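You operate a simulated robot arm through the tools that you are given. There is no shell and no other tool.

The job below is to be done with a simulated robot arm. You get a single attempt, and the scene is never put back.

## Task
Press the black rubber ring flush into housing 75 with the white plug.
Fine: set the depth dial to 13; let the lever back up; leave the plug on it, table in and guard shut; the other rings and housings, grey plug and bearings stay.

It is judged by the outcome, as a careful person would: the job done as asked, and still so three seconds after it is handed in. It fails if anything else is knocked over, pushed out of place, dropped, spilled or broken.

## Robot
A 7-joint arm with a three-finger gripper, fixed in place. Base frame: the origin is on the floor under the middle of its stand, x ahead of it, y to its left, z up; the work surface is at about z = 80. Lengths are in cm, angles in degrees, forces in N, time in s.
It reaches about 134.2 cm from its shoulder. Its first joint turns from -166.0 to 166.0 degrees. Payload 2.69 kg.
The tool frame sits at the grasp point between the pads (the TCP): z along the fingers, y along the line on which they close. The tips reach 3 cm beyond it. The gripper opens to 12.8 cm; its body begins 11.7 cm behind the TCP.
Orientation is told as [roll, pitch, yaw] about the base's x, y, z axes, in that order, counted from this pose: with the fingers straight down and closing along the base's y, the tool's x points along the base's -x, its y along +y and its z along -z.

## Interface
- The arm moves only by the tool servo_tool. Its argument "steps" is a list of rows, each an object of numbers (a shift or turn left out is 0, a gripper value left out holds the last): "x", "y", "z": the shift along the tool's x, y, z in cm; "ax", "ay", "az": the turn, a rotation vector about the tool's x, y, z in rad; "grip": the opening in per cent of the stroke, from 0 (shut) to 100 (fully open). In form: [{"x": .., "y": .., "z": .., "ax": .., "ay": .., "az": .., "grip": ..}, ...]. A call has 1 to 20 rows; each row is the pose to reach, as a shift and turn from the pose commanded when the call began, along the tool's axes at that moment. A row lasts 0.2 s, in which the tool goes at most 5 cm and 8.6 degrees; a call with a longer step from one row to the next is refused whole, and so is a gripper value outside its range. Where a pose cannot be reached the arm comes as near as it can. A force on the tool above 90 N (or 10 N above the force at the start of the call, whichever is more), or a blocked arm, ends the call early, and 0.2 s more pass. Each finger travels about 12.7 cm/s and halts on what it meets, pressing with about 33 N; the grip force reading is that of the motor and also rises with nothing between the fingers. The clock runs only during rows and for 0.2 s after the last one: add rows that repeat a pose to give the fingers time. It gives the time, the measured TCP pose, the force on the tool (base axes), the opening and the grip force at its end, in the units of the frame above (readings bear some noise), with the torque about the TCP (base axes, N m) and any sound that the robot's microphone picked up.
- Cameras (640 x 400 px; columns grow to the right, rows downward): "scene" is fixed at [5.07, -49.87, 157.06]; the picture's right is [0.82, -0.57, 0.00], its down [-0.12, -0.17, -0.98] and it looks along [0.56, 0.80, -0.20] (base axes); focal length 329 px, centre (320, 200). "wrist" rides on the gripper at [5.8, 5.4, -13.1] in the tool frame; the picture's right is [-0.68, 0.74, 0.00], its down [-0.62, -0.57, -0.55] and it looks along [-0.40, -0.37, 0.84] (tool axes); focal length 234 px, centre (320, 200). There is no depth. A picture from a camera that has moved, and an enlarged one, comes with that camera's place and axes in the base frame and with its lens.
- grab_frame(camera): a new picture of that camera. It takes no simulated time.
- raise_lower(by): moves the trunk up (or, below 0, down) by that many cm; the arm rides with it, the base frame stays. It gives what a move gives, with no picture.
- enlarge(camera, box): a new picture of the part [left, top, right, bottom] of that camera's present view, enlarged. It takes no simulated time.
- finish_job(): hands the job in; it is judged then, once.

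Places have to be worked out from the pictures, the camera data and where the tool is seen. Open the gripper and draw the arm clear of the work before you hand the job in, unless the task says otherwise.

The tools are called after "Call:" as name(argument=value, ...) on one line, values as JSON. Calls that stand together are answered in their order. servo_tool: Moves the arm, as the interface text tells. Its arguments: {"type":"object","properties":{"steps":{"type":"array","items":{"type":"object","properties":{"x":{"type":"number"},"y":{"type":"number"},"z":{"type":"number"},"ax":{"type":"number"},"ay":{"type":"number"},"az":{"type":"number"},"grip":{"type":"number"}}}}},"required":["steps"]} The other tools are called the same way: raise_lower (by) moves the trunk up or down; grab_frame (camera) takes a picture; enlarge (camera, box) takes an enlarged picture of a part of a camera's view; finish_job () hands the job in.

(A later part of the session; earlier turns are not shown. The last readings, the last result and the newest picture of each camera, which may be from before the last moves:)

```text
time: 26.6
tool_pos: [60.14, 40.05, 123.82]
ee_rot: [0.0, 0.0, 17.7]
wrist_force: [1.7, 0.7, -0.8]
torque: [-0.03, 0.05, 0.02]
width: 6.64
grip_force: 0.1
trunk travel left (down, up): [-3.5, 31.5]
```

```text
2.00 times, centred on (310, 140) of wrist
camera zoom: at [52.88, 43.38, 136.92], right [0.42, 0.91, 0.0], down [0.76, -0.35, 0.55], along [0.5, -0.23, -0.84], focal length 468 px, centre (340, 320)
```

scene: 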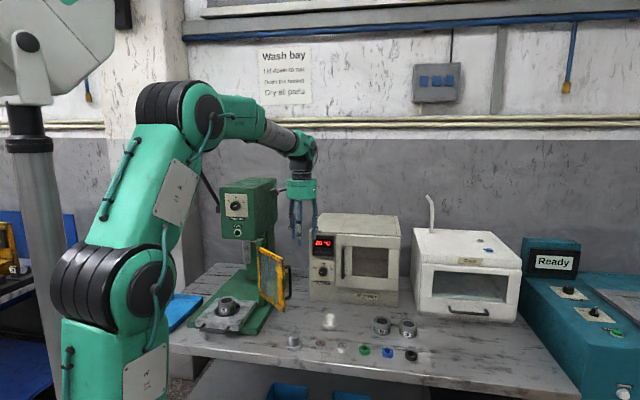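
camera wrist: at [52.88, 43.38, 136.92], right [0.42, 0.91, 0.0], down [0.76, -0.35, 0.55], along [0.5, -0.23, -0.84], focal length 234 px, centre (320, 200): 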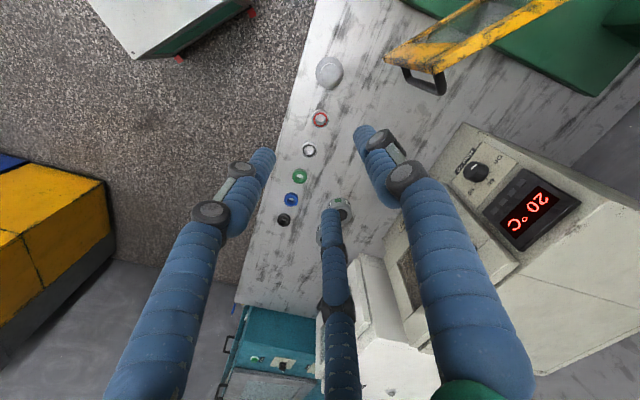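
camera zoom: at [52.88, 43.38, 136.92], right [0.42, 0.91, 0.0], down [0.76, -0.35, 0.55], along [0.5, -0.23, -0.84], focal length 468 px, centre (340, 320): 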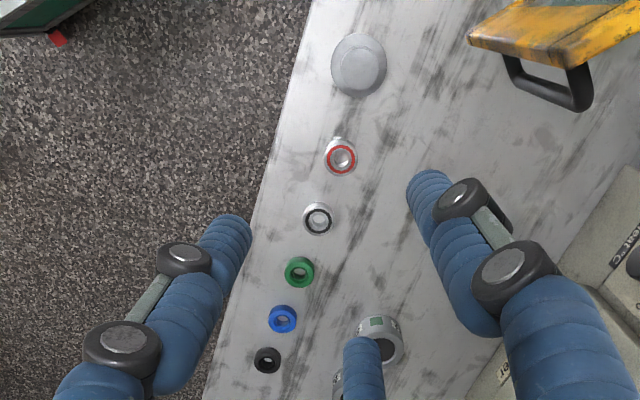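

Dial confirmed on 13. Black ring triangulates to about (87.2, 15.5) on the bench; I move above it at z≈100 with a yaw that puts the finger gap toward its blue neighbour.

Call:
servo_tool(steps=[{"x": -1.84, "y": -3.16, "z": 2.38, "az": 0.0571}, {"x": -3.67, "y": -6.33, "z": 4.76, "az": 0.1142}, {"x": -5.51, "y": -9.49, "z": 7.14, "az": 0.1713}, {"x": -7.34, "y": -12.65, "z": 9.52, "az": 0.2284}, {"x": -9.18, "y": -15.82, "z": 11.9, "az": 0.2855}, {"x": -11.02, "y": -18.98, "z": 14.28, "az": 0.3426}, {"x": -12.85, "y": -22.14, "z": 16.66, "az": 0.3997}, {"x": -14.69, "y": -25.3, "z": 19.04, "az": 0.4568}, {"x": -16.52, "y": -28.47, "z": 21.42, "az": 0.5139}, {"x": -18.36, "y": -31.63, "z": 23.8, "az": 0.571}, {"x": -18.36, "y": -31.63, "z": 23.8, "az": 0.571}])

Call:
grab_frame(camera="wrist")

Call:
enlarge(camera="scene", box=[340, 240, 500, 380])

```text
time: 29.0
tool_pos: [87.16, 15.39, 99.98]
ee_rot: [0.1, -0.1, -15.0]
wrist_force: [0.0, 0.6, -0.8]
torque: [0.04, 0.04, 0.04]
width: 6.66
grip_force: 0.1
trunk travel left (down, up): [-3.5, 31.5]
```

```text
taken
camera wrist: at [83.0, 22.1, 113.09], right [0.84, 0.54, 0.0], down [0.45, -0.71, 0.55], along [0.3, -0.46, -0.84], focal length 234 px, centre (320, 200)
```

wrist: 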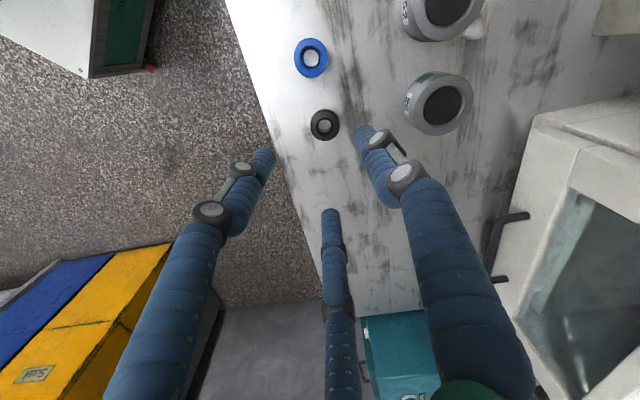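

```text
2.86 times, centred on (420, 310) of scene
camera zoom: at [5.07, -49.87, 157.06], right [0.82, -0.57, 0.0], down [-0.12, -0.17, -0.98], along [0.56, 0.8, -0.2], focal length 939 px, centre (34, -114)
```

zoom: 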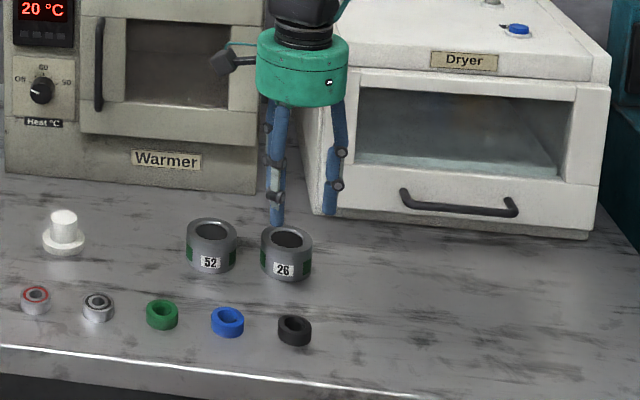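

I zoom on the ring to refine its centre and size.

Call:
enlarge(camera="wrist", box=[280, 90, 360, 150])

Call:
enlarge(camera="wrist", box=[380, 0, 500, 140])

```text
6.67 times, centred on (320, 120) of wrist
camera zoom: at [83.0, 22.1, 113.09], right [0.84, 0.54, 0.0], down [0.45, -0.71, 0.55], along [0.3, -0.46, -0.84], focal length 1561 px, centre (320, 733)
```

zoom: 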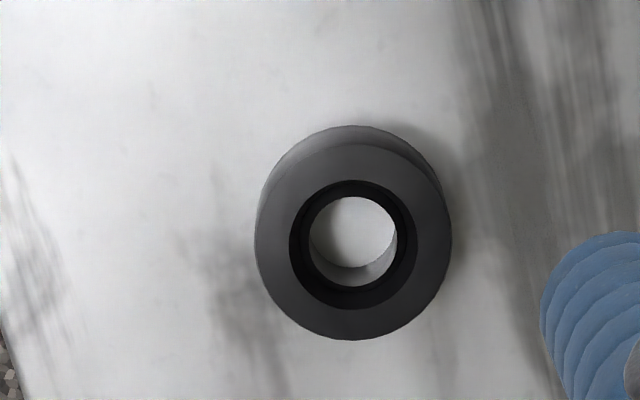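

```text
2.86 times, centred on (440, 70) of wrist
camera zoom: at [83.0, 22.1, 113.09], right [0.84, 0.54, 0.0], down [0.45, -0.71, 0.55], along [0.3, -0.46, -0.84], focal length 669 px, centre (-23, 571)
```

zoom: 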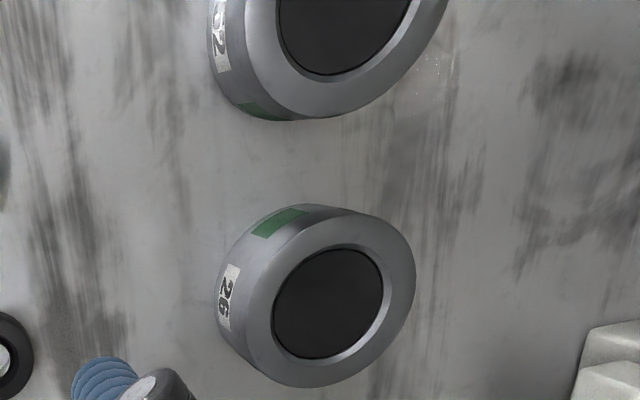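

Ring: about 3.9 cm across, 1.7 cm tall, centred near (88.2, 15.1). I shift over it and descend to z≈90 to check again.

Call:
servo_tool(steps=[{"x": -0.54, "z": 2.5}, {"x": -1.08, "z": 5.0}, {"x": -1.08, "z": 7.5}, {"x": -1.08, "z": 9.5}, {"x": -1.08, "z": 9.5}])

Call:
grab_frame(camera="wrist")

Call:
enlarge(camera="scene", box=[350, 290, 470, 370])

```text
time: 30.2
tool_pos: [88.28, 15.22, 90.67]
ee_rot: [0.2, -0.1, -14.9]
wrist_force: [0.1, 0.1, 0.3]
torque: [0.0, 0.05, -0.03]
width: 6.67
grip_force: 0.1
trunk travel left (down, up): [-3.5, 31.5]
```

```text
taken
camera wrist: at [84.04, 22.01, 103.66], right [0.84, 0.54, 0.0], down [0.45, -0.71, 0.55], along [0.3, -0.46, -0.84], focal length 234 px, centre (320, 200)
```

wrist: 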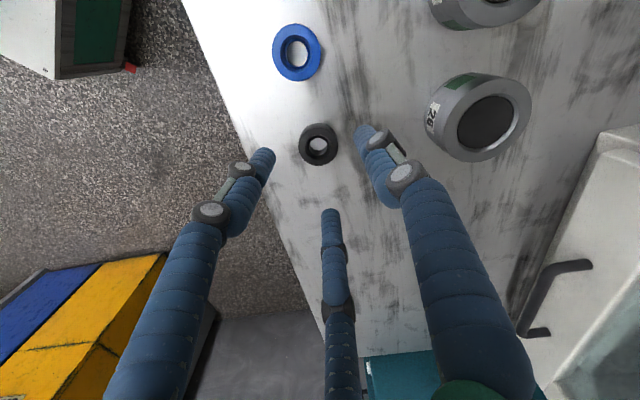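

```text
5.00 times, centred on (410, 330) of scene
camera zoom: at [5.07, -49.87, 157.06], right [0.82, -0.57, 0.0], down [-0.12, -0.17, -0.98], along [0.56, 0.8, -0.2], focal length 1643 px, centre (-130, -450)
```

zoom: 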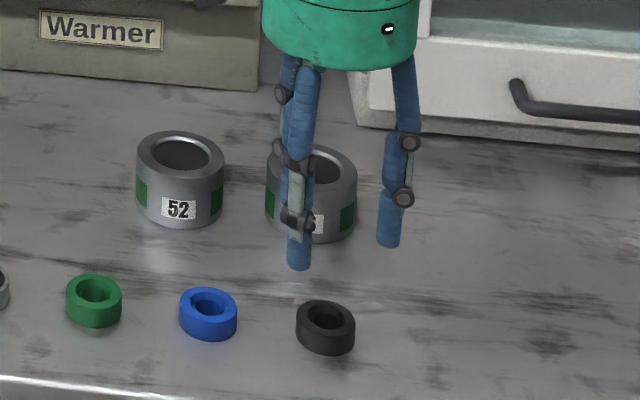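

I zoom on the ring once more to check alignment with the tool axis (expected at pixel ~(319.5,145)).

Call:
enlarge(camera="wrist", box=[280, 115, 360, 165])

```text
8.00 times, centred on (320, 140) of wrist
camera zoom: at [84.04, 22.01, 103.66], right [0.84, 0.54, 0.0], down [0.45, -0.71, 0.55], along [0.3, -0.46, -0.84], focal length 1873 px, centre (320, 680)
```

zoom: 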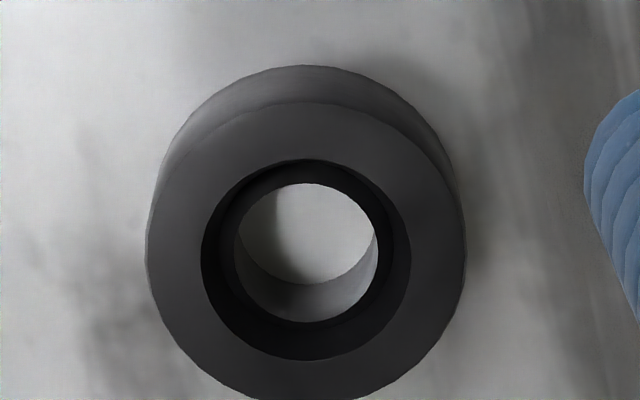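

Aligned to within ~1 mm. I descend so the tips sit at about z=80.8 and close on the upper part of the ring.

Call:
servo_tool(steps=[{"x": 0.05, "y": -0.1, "z": 2.0}, {"x": 0.05, "y": -0.1, "z": 4.0}, {"x": 0.05, "y": -0.1, "z": 6.0}, {"x": 0.05, "y": -0.1, "z": 6.8}, {"x": 0.05, "y": -0.1, "z": 6.8}])

Call:
enlarge(camera="scene", box=[370, 320, 450, 370])

Call:
grab_frame(camera="wrist")

```text
time: 31.4
tool_pos: [88.23, 15.06, 83.74]
ee_rot: [0.1, -0.1, -14.9]
wrist_force: [-0.3, -0.1, -0.8]
torque: [0.02, 0.04, -0.01]
width: 6.63
grip_force: 0.0
trunk travel left (down, up): [-3.5, 31.5]
```

```text
8.00 times, centred on (410, 345) of scene
camera zoom: at [5.07, -49.87, 157.06], right [0.82, -0.57, 0.0], down [-0.12, -0.17, -0.98], along [0.56, 0.8, -0.2], focal length 2629 px, centre (-400, -960)
```

zoom: 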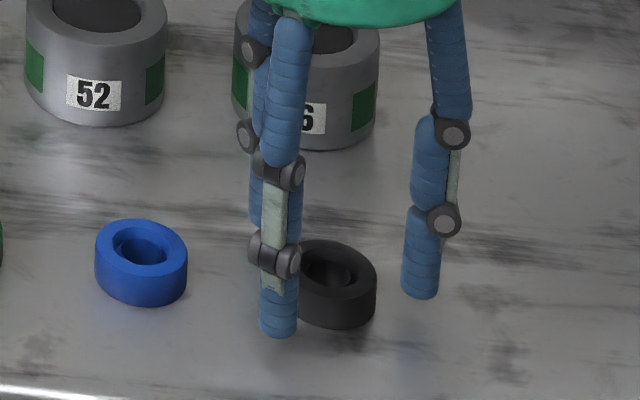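

```text
taken
camera wrist: at [83.96, 21.9, 96.89], right [0.84, 0.54, 0.0], down [0.45, -0.71, 0.55], along [0.3, -0.46, -0.84], focal length 234 px, centre (320, 200)
```

wrist: 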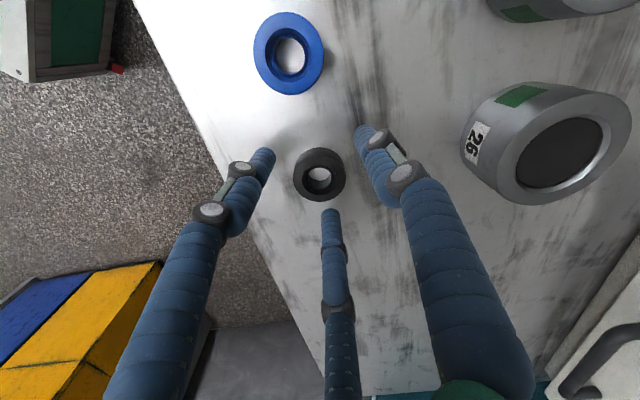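

The fingers straddle the ring with clearance. I close on it.

Call:
servo_tool(steps=[{"grip": 35}, {"grip": 20}, {"grip": 20}, {"grip": 20}])

Call:
grab_frame(camera="wrist")

Call:
enlarge(camera="scene", box=[370, 320, 450, 370])

```text
time: 32.4
tool_pos: [88.32, 15.23, 83.81]
ee_rot: [0.1, 0.0, -14.9]
wrist_force: [0.5, -1.2, -0.7]
torque: [0.02, 0.01, 0.02]
width: 3.94
grip_force: 11.0
trunk travel left (down, up): [-3.5, 31.5]
```

```text
taken
camera wrist: at [83.95, 21.9, 96.91], right [0.84, 0.54, 0.0], down [0.45, -0.71, 0.55], along [0.3, -0.46, -0.84], focal length 234 px, centre (320, 200)
```

wrist: 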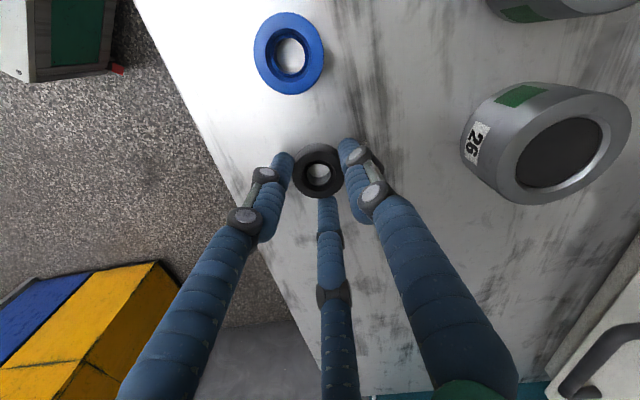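

```text
8.00 times, centred on (410, 345) of scene
camera zoom: at [5.07, -49.87, 157.06], right [0.82, -0.57, 0.0], down [-0.12, -0.17, -0.98], along [0.56, 0.8, -0.2], focal length 2629 px, centre (-400, -960)
```

zoom: 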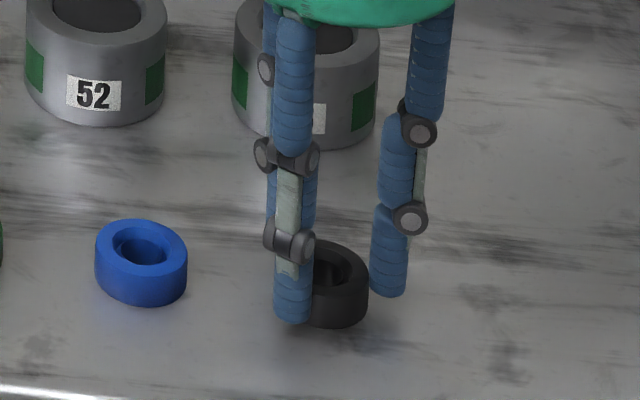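

Width reads 3.94 cm, so the ring is held. I firm the grip and lift straight up.

Call:
servo_tool(steps=[{"grip": 10}, {"grip": 10}, {"z": -2, "grip": 10}, {"z": -5, "grip": 10}, {"z": -9, "grip": 10}, {"z": -13, "grip": 10}, {"z": -17, "grip": 10}, {"z": -21, "grip": 10}, {"z": -21, "grip": 10}])

Call:
grab_frame(camera="wrist")

Call:
enlarge(camera="scene", box=[340, 220, 500, 370])

```text
time: 34.4
tool_pos: [88.11, 15.12, 104.83]
ee_rot: [0.1, -0.2, -15.0]
wrist_force: [-0.1, 0.1, -0.4]
torque: [-0.02, 0.01, 0.02]
width: 3.83
grip_force: 32.9
trunk travel left (down, up): [-3.5, 31.5]
```

```text
taken
camera wrist: at [83.8, 21.82, 117.99], right [0.84, 0.54, 0.0], down [0.45, -0.71, 0.55], along [0.3, -0.46, -0.84], focal length 234 px, centre (320, 200)
```

wrist: 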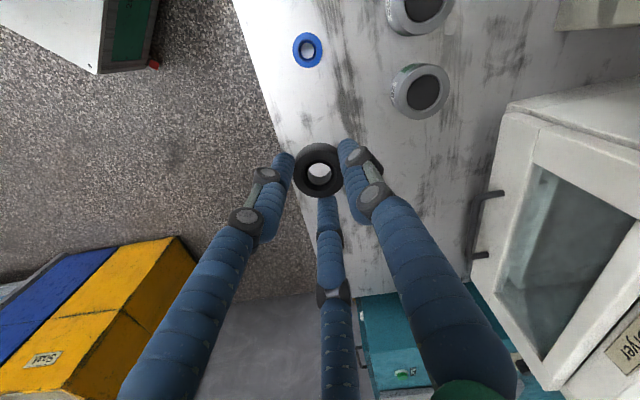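

```text
2.67 times, centred on (420, 295) of scene
camera zoom: at [5.07, -49.87, 157.06], right [0.82, -0.57, 0.0], down [-0.12, -0.17, -0.98], along [0.56, 0.8, -0.2], focal length 876 px, centre (53, -53)
```

zoom: 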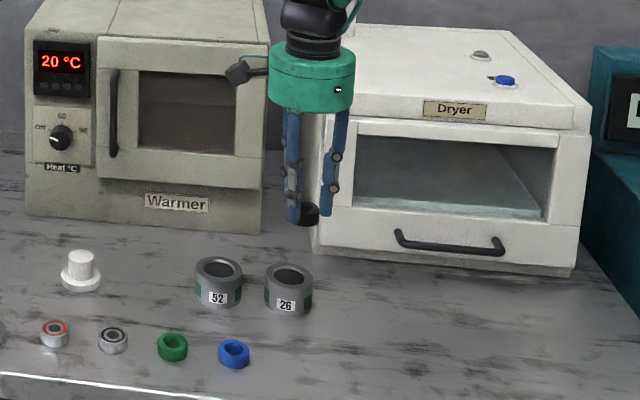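

The ring is in hand. I zoom to see how it sits between the pads.

Call:
enlarge(camera="wrist", box=[270, 130, 370, 210])

Call:
enlarge(camera="scene", box=[430, 260, 480, 310])

```text
5.00 times, centred on (320, 170) of wrist
camera zoom: at [83.8, 21.82, 117.99], right [0.84, 0.54, 0.0], down [0.45, -0.71, 0.55], along [0.3, -0.46, -0.84], focal length 1171 px, centre (320, 350)
```

zoom: 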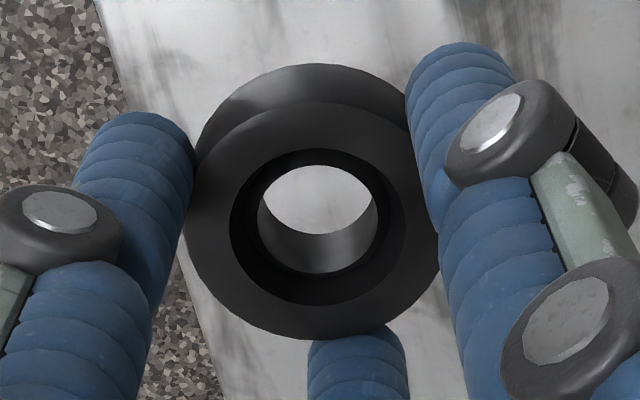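

```text
8.00 times, centred on (455, 285) of scene
camera zoom: at [5.07, -49.87, 157.06], right [0.82, -0.57, 0.0], down [-0.12, -0.17, -0.98], along [0.56, 0.8, -0.2], focal length 2629 px, centre (-760, -480)
```

zoom: 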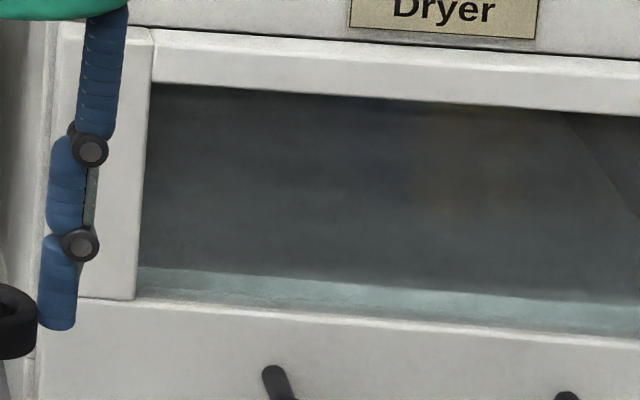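

The ring is held level with its lower part below the tips. I lift to z≈120 (above the guard) and carry it around in front of the press toward housing 75.

Call:
servo_tool(steps=[{"z": -5}, {"z": -10}, {"z": -15.2}, {"x": 3.85, "y": 2.225, "z": -15.2, "az": -0.0524}, {"x": 7.7, "y": 4.45, "z": -15.2, "az": -0.1048}, {"x": 11.55, "y": 6.675, "z": -15.2, "az": -0.1572}, {"x": 15.4, "y": 8.9, "z": -15.2, "az": -0.2096}, {"x": 19.25, "y": 11.125, "z": -15.2, "az": -0.262}, {"x": 23.1, "y": 13.35, "z": -15.2, "az": -0.3144}, {"x": 26.95, "y": 15.575, "z": -15.2, "az": -0.3668}, {"x": 30.8, "y": 17.8, "z": -15.2, "az": -0.4192}, {"x": 34.65, "y": 20.025, "z": -15.2, "az": -0.4716}, {"x": 38.5, "y": 22.25, "z": -15.2, "az": -0.524}, {"x": 42.35, "y": 24.475, "z": -15.2, "az": -0.5764}, {"x": 46.2, "y": 26.7, "z": -15.2, "az": -0.6288}, {"x": 50.05, "y": 28.925, "z": -15.2, "az": -0.6812}, {"x": 53.9, "y": 31.15, "z": -15.2, "az": -0.7336}, {"x": 57.75, "y": 33.375, "z": -15.2, "az": -0.786}, {"x": 61.6, "y": 35.6, "z": -15.2, "az": -0.838}, {"x": 61.6, "y": 35.6, "z": -15.2, "az": -0.838}])

Call:
grab_frame(camera="wrist")

Call:
grab_frame(camera="scene")

```text
refused: row 3 steps farther than a row can; nothing moved
```

```text
taken
camera wrist: at [83.8, 21.82, 117.99], right [0.84, 0.54, 0.0], down [0.45, -0.71, 0.55], along [0.3, -0.46, -0.84], focal length 234 px, centre (320, 200)
```

wrist: 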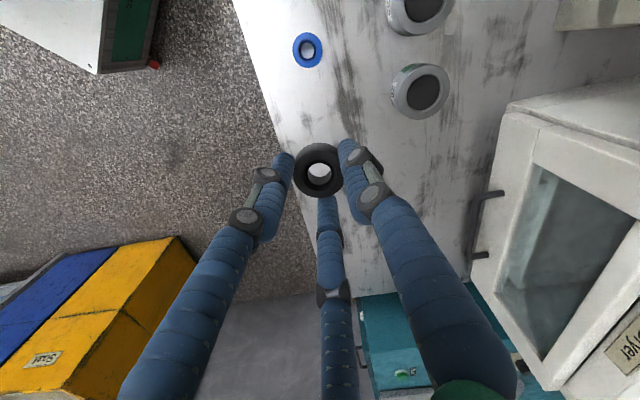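

```text
taken
```

scene: 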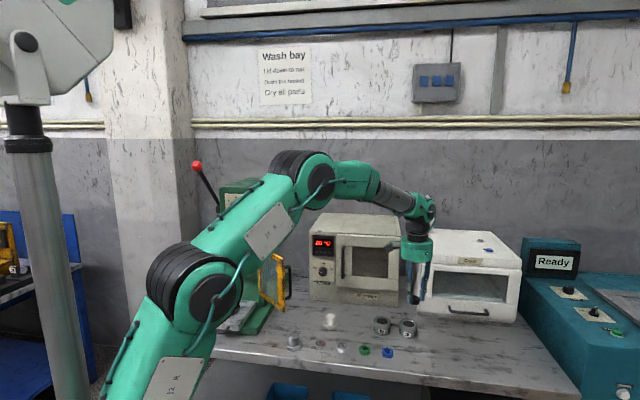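

The third row was a hair too long (5.2 cm), so nothing moved; I resend it with 5 cm steps.

Call:
servo_tool(steps=[{"z": -4.9}, {"z": -9.8}, {"z": -14.7}, {"x": 3.85, "y": 2.225, "z": -15.0, "az": -0.0524}, {"x": 7.7, "y": 4.45, "z": -15.2, "az": -0.1048}, {"x": 11.55, "y": 6.675, "z": -15.2, "az": -0.1572}, {"x": 15.4, "y": 8.9, "z": -15.2, "az": -0.2096}, {"x": 19.25, "y": 11.125, "z": -15.2, "az": -0.262}, {"x": 23.1, "y": 13.35, "z": -15.2, "az": -0.3144}, {"x": 26.95, "y": 15.575, "z": -15.2, "az": -0.3668}, {"x": 30.8, "y": 17.8, "z": -15.2, "az": -0.4192}, {"x": 34.65, "y": 20.025, "z": -15.2, "az": -0.4716}, {"x": 38.5, "y": 22.25, "z": -15.2, "az": -0.524}, {"x": 42.35, "y": 24.475, "z": -15.2, "az": -0.5764}, {"x": 46.2, "y": 26.7, "z": -15.2, "az": -0.6288}, {"x": 50.05, "y": 28.925, "z": -15.2, "az": -0.6812}, {"x": 53.9, "y": 31.15, "z": -15.2, "az": -0.7336}, {"x": 57.75, "y": 33.375, "z": -15.2, "az": -0.786}, {"x": 61.6, "y": 35.6, "z": -15.2, "az": -0.838}, {"x": 61.6, "y": 35.6, "z": -15.2, "az": -0.838}])

Call:
grab_frame(camera="wrist")

Call:
grab_frame(camera="scene")

```text
time: 38.6
tool_pos: [37.63, 65.61, 120.01]
ee_rot: [-0.1, -0.2, 33.1]
wrist_force: [0.1, 0.1, -0.9]
torque: [-0.08, -0.03, 0.0]
width: 3.82
grip_force: 33.5
trunk travel left (down, up): [-3.5, 31.5]
```

```text
taken
camera wrist: at [29.77, 66.86, 133.01], right [0.16, 0.99, 0.0], down [0.82, -0.14, 0.55], along [0.54, -0.09, -0.83], focal length 234 px, centre (320, 200)
```

wrist: 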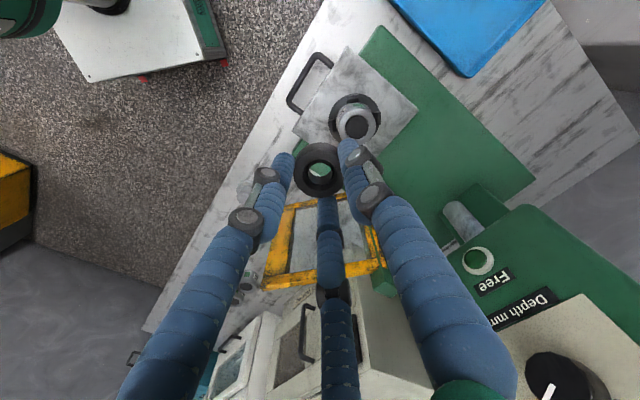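

```text
taken
```

scene: 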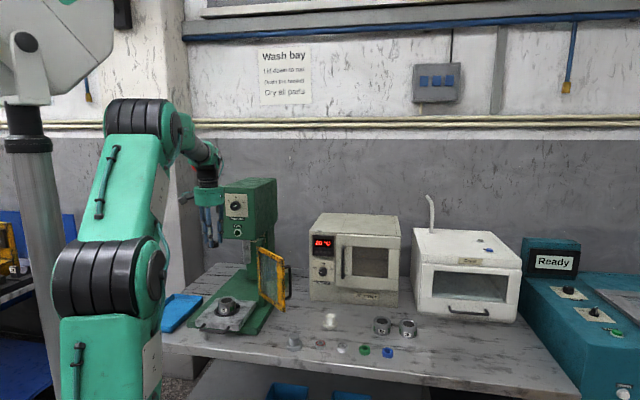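

I zoom on housing 75 and the table from here.

Call:
enlarge(camera="wrist", box=[280, 40, 430, 190])

Call:
enlarge(camera="scene", box=[190, 270, 280, 345])

```text
2.67 times, centred on (355, 115) of wrist
camera zoom: at [29.77, 66.86, 133.01], right [0.16, 0.99, 0.0], down [0.82, -0.14, 0.55], along [0.54, -0.09, -0.83], focal length 624 px, centre (227, 427)
```

zoom: 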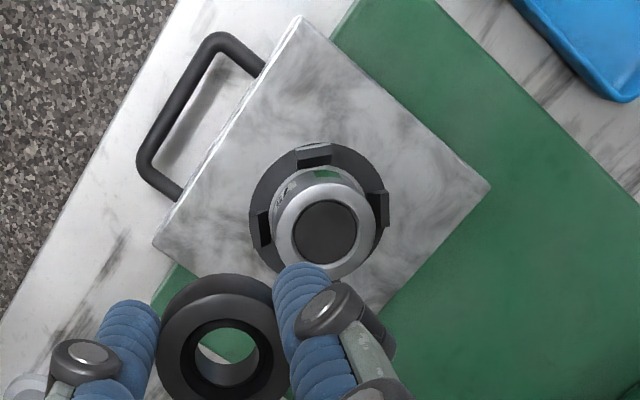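

```text
5.33 times, centred on (235, 308) of scene
camera zoom: at [5.07, -49.87, 157.06], right [0.82, -0.57, 0.0], down [-0.12, -0.17, -0.98], along [0.56, 0.8, -0.2], focal length 1752 px, centre (773, -373)
```

zoom: 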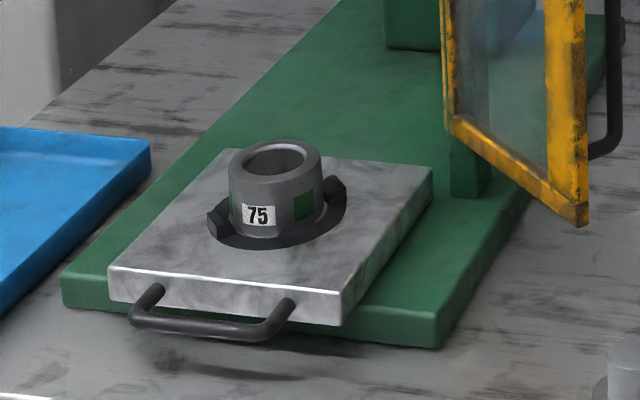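

Housing 75's top is at about (43.2, 71.4, 90.4). I bring the ring above it at z≈103 for a closer check.

Call:
servo_tool(steps=[{"x": -1.97, "y": 0.45, "z": 4.0}, {"x": -3.93, "y": 0.9, "z": 8.0}, {"x": -5.9, "y": 1.35, "z": 12.0}, {"x": -7.86, "y": 1.8, "z": 16.0}, {"x": -7.86, "y": 1.8, "z": 16.0}])

Call:
enlarge(camera="wrist", box=[250, 90, 390, 210])

Call:
enlarge(camera="scene", box=[185, 230, 275, 335])

```text
time: 39.8
tool_pos: [43.41, 71.33, 103.8]
ee_rot: [-0.1, -0.1, 33.1]
wrist_force: [-0.1, 0.1, -0.4]
torque: [-0.07, 0.07, 0.01]
width: 3.79
grip_force: 33.1
trunk travel left (down, up): [-3.5, 31.5]
```

```text
3.33 times, centred on (320, 150) of wrist
camera zoom: at [35.59, 72.66, 116.85], right [0.16, 0.99, 0.0], down [0.82, -0.14, 0.55], along [0.54, -0.09, -0.84], focal length 781 px, centre (320, 367)
```

zoom: 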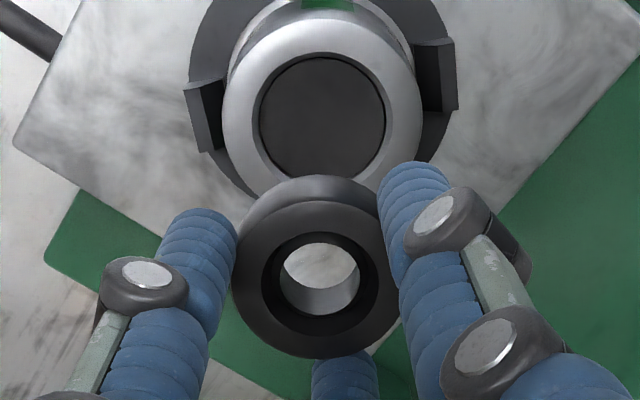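

```text
3.81 times, centred on (230, 282) of scene
camera zoom: at [5.07, -49.87, 157.06], right [0.82, -0.57, 0.0], down [-0.12, -0.17, -0.98], along [0.56, 0.8, -0.2], focal length 1252 px, centre (663, -114)
```

zoom: 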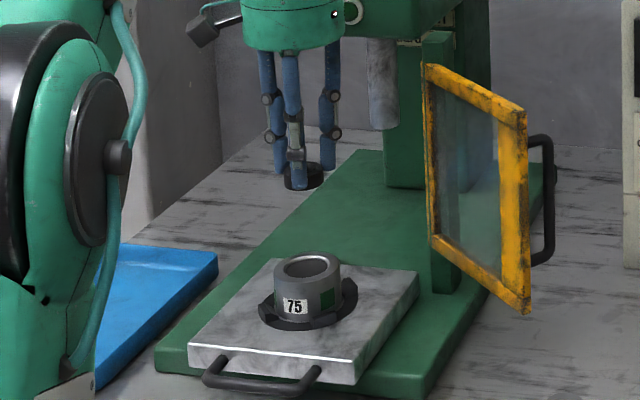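

The estimates of the housing axis differ by a few mm between cameras, so I lower to just above the rim, where parallax vanishes, and compare there.

Call:
servo_tool(steps=[{"z": 2.0}, {"z": 4.0}, {"z": 5.5}, {"z": 7.0}, {"z": 7.0}])

Call:
enlarge(camera="wrist", box=[250, 100, 390, 210])

Call:
enlarge(camera="scene", box=[200, 265, 260, 315])

```text
time: 41.0
tool_pos: [43.48, 71.35, 96.92]
ee_rot: [0.1, -0.1, 33.0]
wrist_force: [-0.5, -0.1, -0.8]
torque: [0.01, -0.01, -0.01]
width: 3.77
grip_force: 33.4
trunk travel left (down, up): [-3.5, 31.5]
```

```text
3.64 times, centred on (320, 155) of wrist
camera zoom: at [35.61, 72.58, 110.0], right [0.16, 0.99, 0.0], down [0.82, -0.14, 0.55], along [0.54, -0.09, -0.84], focal length 852 px, centre (320, 364)
```

zoom: 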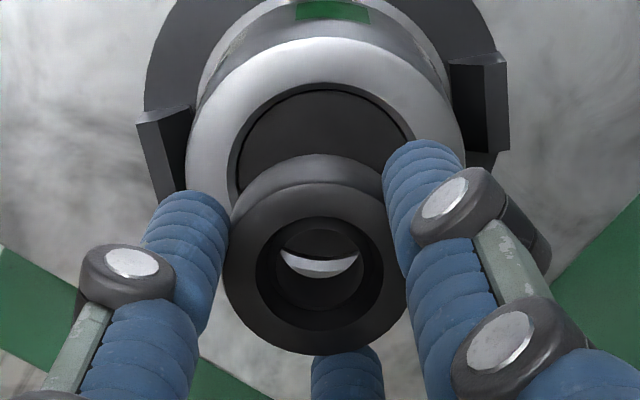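

```text
8.00 times, centred on (230, 290) of scene
camera zoom: at [5.07, -49.87, 157.06], right [0.82, -0.57, 0.0], down [-0.12, -0.17, -0.98], along [0.56, 0.8, -0.2], focal length 2629 px, centre (1040, -520)
```

zoom: 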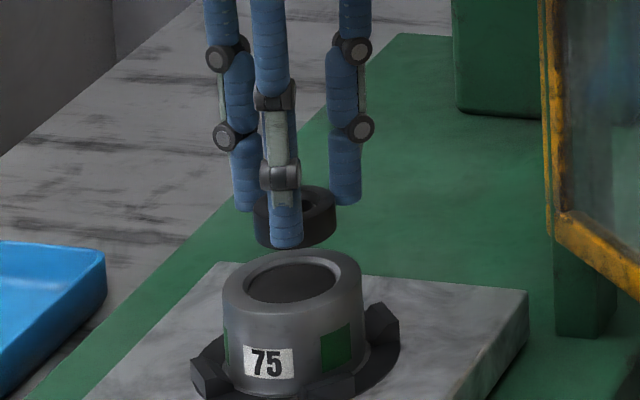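

Both cameras now agree the housing axis is about 3–4 mm from the tool axis (toward (-0.3,+0.25)), with its rim near z≈89.6 and the ring bottom ~2.9 cm above it. I correct and lower 2.2 cm.

Call:
servo_tool(steps=[{"x": 0.115, "y": 0.37, "z": 0}, {"x": 0.115, "y": 0.37, "z": 1.2}, {"x": 0.115, "y": 0.37, "z": 2.2}, {"x": 0.115, "y": 0.37, "z": 2.2}])

Call:
enlarge(camera="wrist", box=[250, 100, 390, 210])

Call:
enlarge(camera="scene", box=[206, 280, 246, 310])

```text
time: 42.0
tool_pos: [43.12, 71.4, 94.76]
ee_rot: [0.0, -0.2, 33.1]
wrist_force: [-0.5, 1.4, -0.9]
torque: [0.0, -0.05, 0.0]
width: 3.81
grip_force: 33.0
trunk travel left (down, up): [-3.5, 31.5]
```

```text
3.64 times, centred on (320, 155) of wrist
camera zoom: at [35.29, 72.82, 107.79], right [0.16, 0.99, 0.0], down [0.82, -0.14, 0.55], along [0.54, -0.09, -0.84], focal length 852 px, centre (320, 364)
```

zoom: 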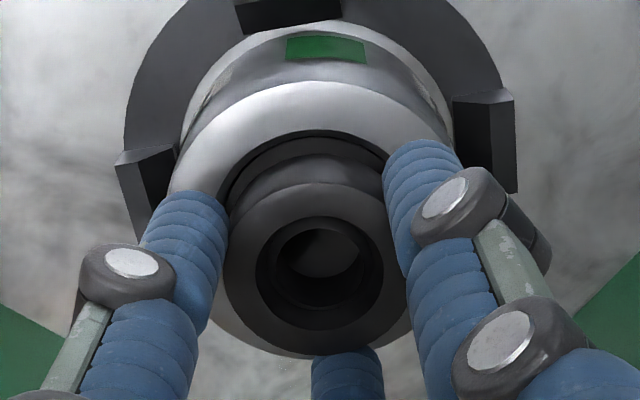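

```text
13.33 times, centred on (226, 295) of scene
camera zoom: at [5.07, -49.87, 157.06], right [0.82, -0.57, 0.0], down [-0.12, -0.17, -0.98], along [0.56, 0.8, -0.2], focal length 4381 px, centre (1573, -1067)
```

zoom: 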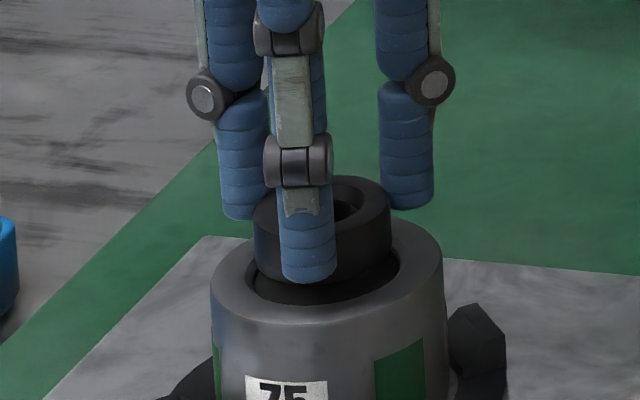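

Lateral alignment in the scene view now looks right (ring centre 323, bore centre 323.5 px). I zoom the wrist view to check the other direction.

Call:
enlarge(camera="wrist", box=[275, 115, 365, 205])

```text
4.44 times, centred on (320, 160) of wrist
camera zoom: at [35.29, 72.82, 107.79], right [0.16, 0.99, 0.0], down [0.82, -0.14, 0.55], along [0.54, -0.09, -0.84], focal length 1041 px, centre (320, 378)
```

zoom: 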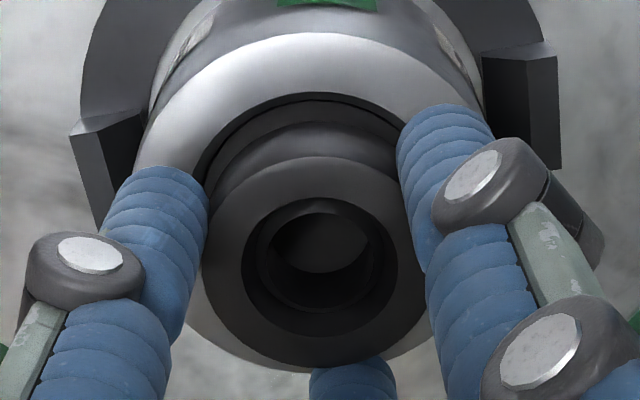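

Aligned within about a millimetre: ring bottom ≈1.0 cm above the rim. I lower it gently 1.2 cm and check forces.

Call:
servo_tool(steps=[{"z": 0.4}, {"z": 0.8}, {"z": 1.0}, {"z": 1.2}, {"z": 1.2}])

Call:
enlarge(camera="scene", box=[206, 280, 246, 310])

Call:
enlarge(camera="wrist", box=[275, 115, 365, 205])

```text
time: 43.2
tool_pos: [43.27, 71.43, 93.99]
ee_rot: [0.2, -0.3, 33.1]
wrist_force: [4.4, -1.5, 30.8]
torque: [-0.13, -0.14, 0.02]
width: 3.79
grip_force: 32.7
trunk travel left (down, up): [-3.5, 31.5]
```

```text
13.33 times, centred on (226, 295) of scene
camera zoom: at [5.07, -49.87, 157.06], right [0.82, -0.57, 0.0], down [-0.12, -0.17, -0.98], along [0.56, 0.8, -0.2], focal length 4381 px, centre (1573, -1067)
```

zoom: 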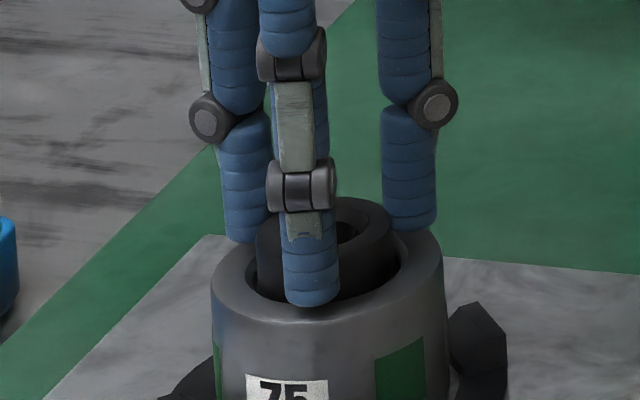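

```text
4.44 times, centred on (320, 160) of wrist
camera zoom: at [35.29, 72.76, 106.99], right [0.16, 0.99, 0.01], down [0.82, -0.14, 0.55], along [0.54, -0.09, -0.83], focal length 1041 px, centre (320, 378)
```

zoom: 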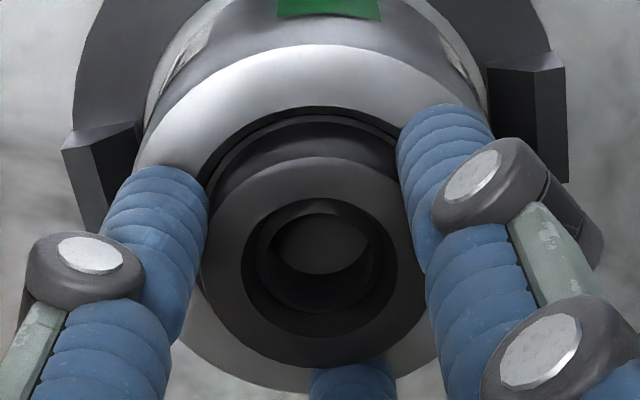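

The ring met resistance (31 N) with about 1.3 cm still proud of the rim — just the 13 mm the dial is set for, so it is started in the bore. I relieve the push and then open the fingers.

Call:
servo_tool(steps=[{"z": -0.3}, {"z": -0.5}, {"z": -0.5}, {"z": -0.5, "grip": 25}, {"z": -0.5, "grip": 40}, {"z": -0.5, "grip": 55}, {"z": -0.5, "grip": 55}])

Call:
enlarge(camera="scene", box=[206, 280, 246, 310])

Call:
enlarge(camera="wrist", box=[260, 110, 380, 210])

```text
time: 44.8
tool_pos: [43.16, 71.37, 94.14]
ee_rot: [0.0, 0.0, 33.1]
wrist_force: [-0.3, 0.2, 0.1]
torque: [0.0, 0.01, -0.02]
width: 7.04
grip_force: 0.1
trunk travel left (down, up): [-3.5, 31.5]
```

```text
13.33 times, centred on (226, 295) of scene
camera zoom: at [5.07, -49.87, 157.06], right [0.82, -0.57, 0.0], down [-0.12, -0.17, -0.98], along [0.56, 0.8, -0.2], focal length 4381 px, centre (1573, -1067)
```

zoom: 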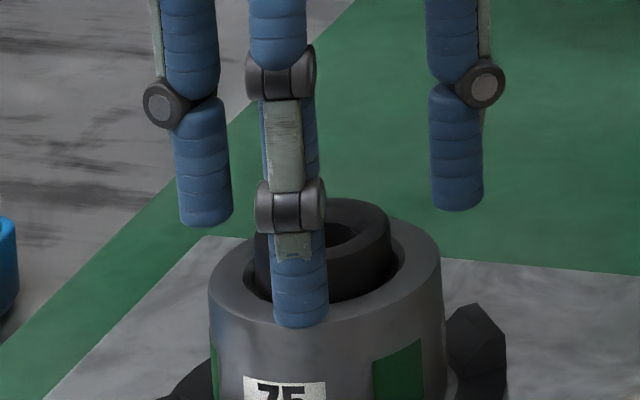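

```text
4.00 times, centred on (320, 160) of wrist
camera zoom: at [35.26, 72.83, 107.1], right [0.16, 0.99, 0.0], down [0.82, -0.14, 0.55], along [0.54, -0.09, -0.84], focal length 937 px, centre (320, 360)
```

zoom: 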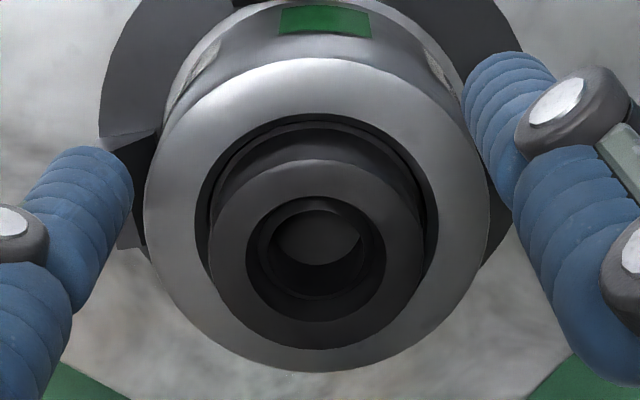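

The ring sits upright and centred in the bore. I rise clear and travel over the guard (TCP z≈118) to above the white plug near (76.5, 46).

Call:
servo_tool(steps=[{"z": -4.9}, {"z": -9.8}, {"z": -14.7}, {"z": -19.6}, {"z": -24.5}, {"x": -1.4, "y": -3.95, "z": -25, "az": 0.0489}, {"x": -2.81, "y": -7.89, "z": -25, "az": 0.0978}, {"x": -4.21, "y": -11.84, "z": -25, "az": 0.1467}, {"x": -5.61, "y": -15.78, "z": -25, "az": 0.1956}, {"x": -7.02, "y": -19.73, "z": -25, "az": 0.2445}, {"x": -8.42, "y": -23.68, "z": -25, "az": 0.2934}, {"x": -9.82, "y": -27.62, "z": -25, "az": 0.3423}, {"x": -11.22, "y": -31.57, "z": -25, "az": 0.3912}, {"x": -12.63, "y": -35.51, "z": -25, "az": 0.4401}, {"x": -14.03, "y": -39.46, "z": -25, "az": 0.489}, {"x": -14.03, "y": -39.46, "z": -20.5, "az": 0.489}, {"x": -14.03, "y": -39.46, "z": -16, "az": 0.489}, {"x": -14.03, "y": -39.46, "z": -11, "az": 0.489}, {"x": -14.03, "y": -39.46, "z": -11, "az": 0.489}])

Call:
grab_frame(camera="wrist")

Call:
grab_frame(camera="scene")

Call:
enlarge(camera="scene", box=[206, 280, 246, 310])

```text
time: 48.8
tool_pos: [76.56, 46.08, 105.03]
ee_rot: [0.0, -0.1, 5.1]
wrist_force: [0.0, 0.3, -0.9]
torque: [0.01, 0.04, 0.03]
width: 7.05
grip_force: 0.0
trunk travel left (down, up): [-3.5, 31.5]
```

```text
taken
camera wrist: at [70.24, 50.92, 118.15], right [0.61, 0.79, 0.0], down [0.66, -0.51, 0.55], along [0.44, -0.33, -0.84], focal length 234 px, centre (320, 200)
```

wrist: 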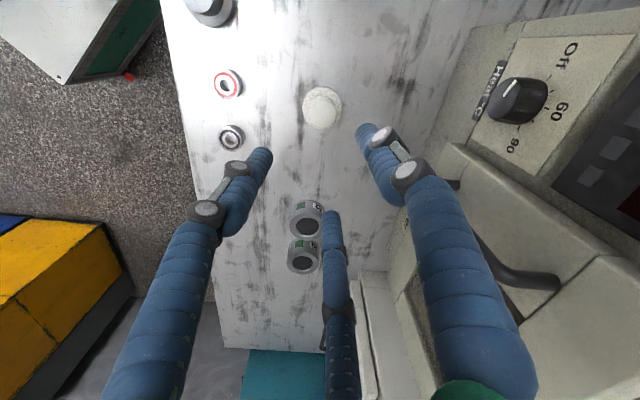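

```text
taken
```

scene: 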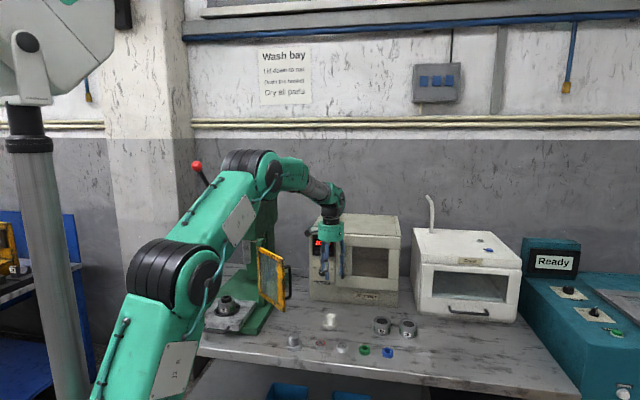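

```text
13.33 times, centred on (226, 295) of scene
camera zoom: at [5.07, -49.87, 157.06], right [0.82, -0.57, 0.0], down [-0.12, -0.17, -0.98], along [0.56, 0.8, -0.2], focal length 4381 px, centre (1573, -1067)
```

zoom: 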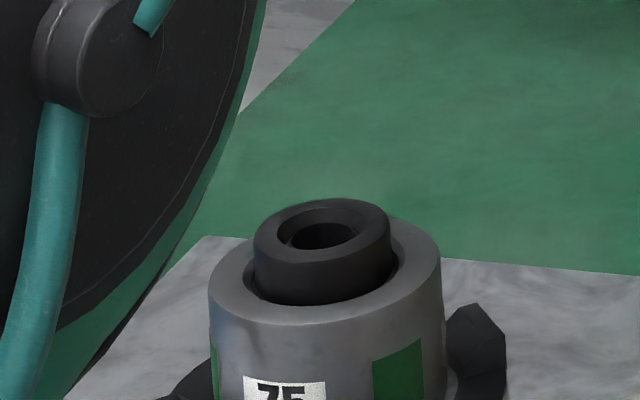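

The ring is standing properly in housing 75. Now I zoom on the white plug.

Call:
enlarge(camera="wrist", box=[282, 77, 362, 137])

Call:
enlarge(camera="scene", box=[306, 300, 356, 340])

```text
6.67 times, centred on (322, 107) of wrist
camera zoom: at [70.24, 50.92, 118.15], right [0.61, 0.79, 0.0], down [0.66, -0.51, 0.55], along [0.44, -0.33, -0.84], focal length 1561 px, centre (307, 820)
```

zoom: 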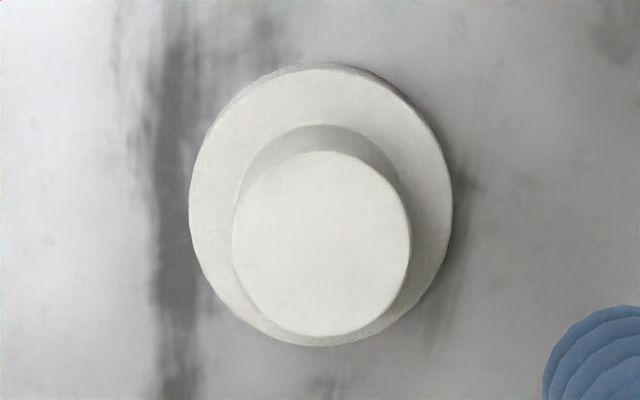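

```text
10.00 times, centred on (331, 320) of scene
camera zoom: at [5.07, -49.87, 157.06], right [0.82, -0.57, 0.0], down [-0.12, -0.17, -0.98], along [0.56, 0.8, -0.2], focal length 3286 px, centre (210, -1000)
```

zoom: 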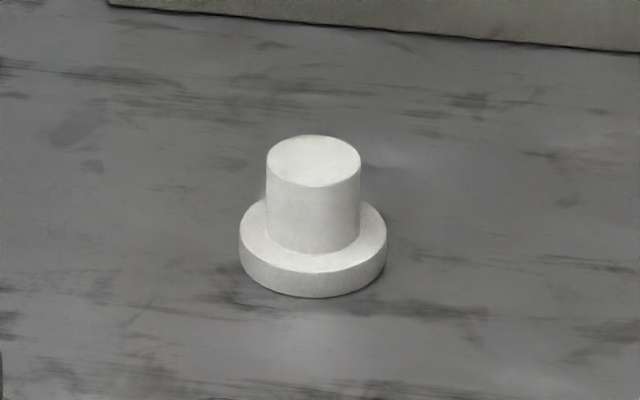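

The plug measures stem ≈3.7 cm, flange ≈5.9 cm, height ≈4.3 cm, centred at (76.55, 46.5). I shift over it and descend partway to verify.

Call:
servo_tool(steps=[{"y": 0.43, "z": 4.5, "grip": 50}, {"y": 0.43, "z": 9.0}, {"y": 0.43, "z": 12.0}, {"y": 0.43, "z": 14.0}, {"y": 0.43, "z": 14.0}])

Call:
enlarge(camera="wrist", box=[270, 110, 370, 190])

Call:
enlarge(camera="scene", box=[300, 270, 370, 340])

```text
time: 50.0
tool_pos: [76.46, 46.47, 91.05]
ee_rot: [-0.1, -0.1, 5.1]
wrist_force: [0.0, -0.6, 0.0]
torque: [0.01, 0.0, 0.01]
width: 6.41
grip_force: 0.1
trunk travel left (down, up): [-3.5, 31.5]
```

```text
5.00 times, centred on (320, 150) of wrist
camera zoom: at [70.15, 51.33, 104.15], right [0.61, 0.79, 0.0], down [0.66, -0.51, 0.55], along [0.44, -0.33, -0.84], focal length 1171 px, centre (320, 450)
```

zoom: 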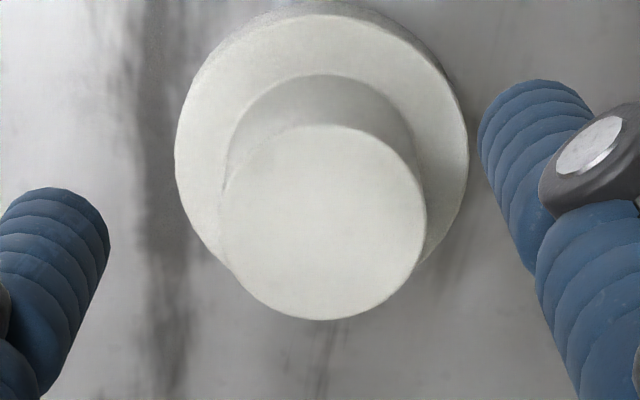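

```text
5.71 times, centred on (335, 305) of scene
camera zoom: at [5.07, -49.87, 157.06], right [0.82, -0.57, 0.0], down [-0.12, -0.17, -0.98], along [0.56, 0.8, -0.2], focal length 1878 px, centre (234, -400)
```

zoom: 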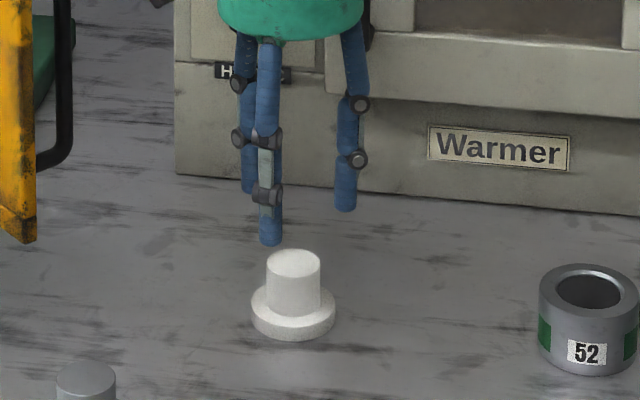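

Aligned to ~1 mm. I descend so the tips are just above the flange, and close on the stem.

Call:
servo_tool(steps=[{"x": -0.1, "z": 2.5}, {"x": -0.1, "z": 4.5}, {"x": -0.1, "z": 6.0}, {"x": -0.1, "z": 6.0}, {"x": -0.1, "z": 6.0, "grip": 30}, {"x": -0.1, "z": 6.0, "grip": 18}, {"x": -0.1, "z": 6.0, "grip": 10}, {"x": -0.1, "z": 6.0, "grip": 10}])

Call:
enlarge(camera="wrist", box=[270, 110, 370, 210])

Call:
enlarge(camera="scene", box=[306, 290, 356, 340])

```text
time: 51.8
tool_pos: [76.4, 46.58, 85.13]
ee_rot: [0.0, -0.1, 5.1]
wrist_force: [0.1, -0.2, -0.7]
torque: [-0.04, -0.04, 0.0]
width: 3.6
grip_force: 32.9
trunk travel left (down, up): [-3.5, 31.5]
```

```text
4.00 times, centred on (320, 160) of wrist
camera zoom: at [70.15, 51.39, 98.16], right [0.61, 0.79, 0.0], down [0.66, -0.51, 0.55], along [0.44, -0.33, -0.84], focal length 937 px, centre (320, 360)
```

zoom: 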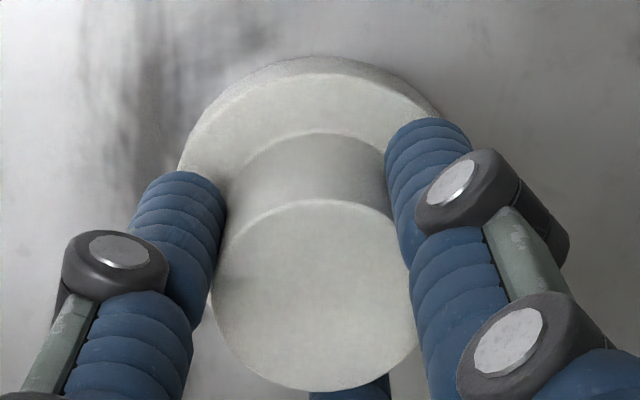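

```text
8.00 times, centred on (331, 315) of scene
camera zoom: at [5.07, -49.87, 157.06], right [0.82, -0.57, 0.0], down [-0.12, -0.17, -0.98], along [0.56, 0.8, -0.2], focal length 2629 px, centre (232, -720)
```

zoom: 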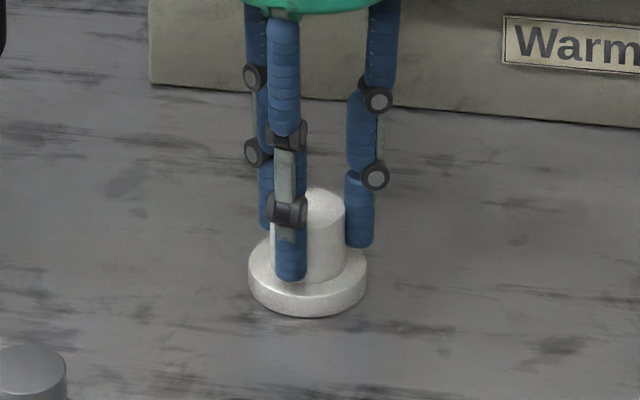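

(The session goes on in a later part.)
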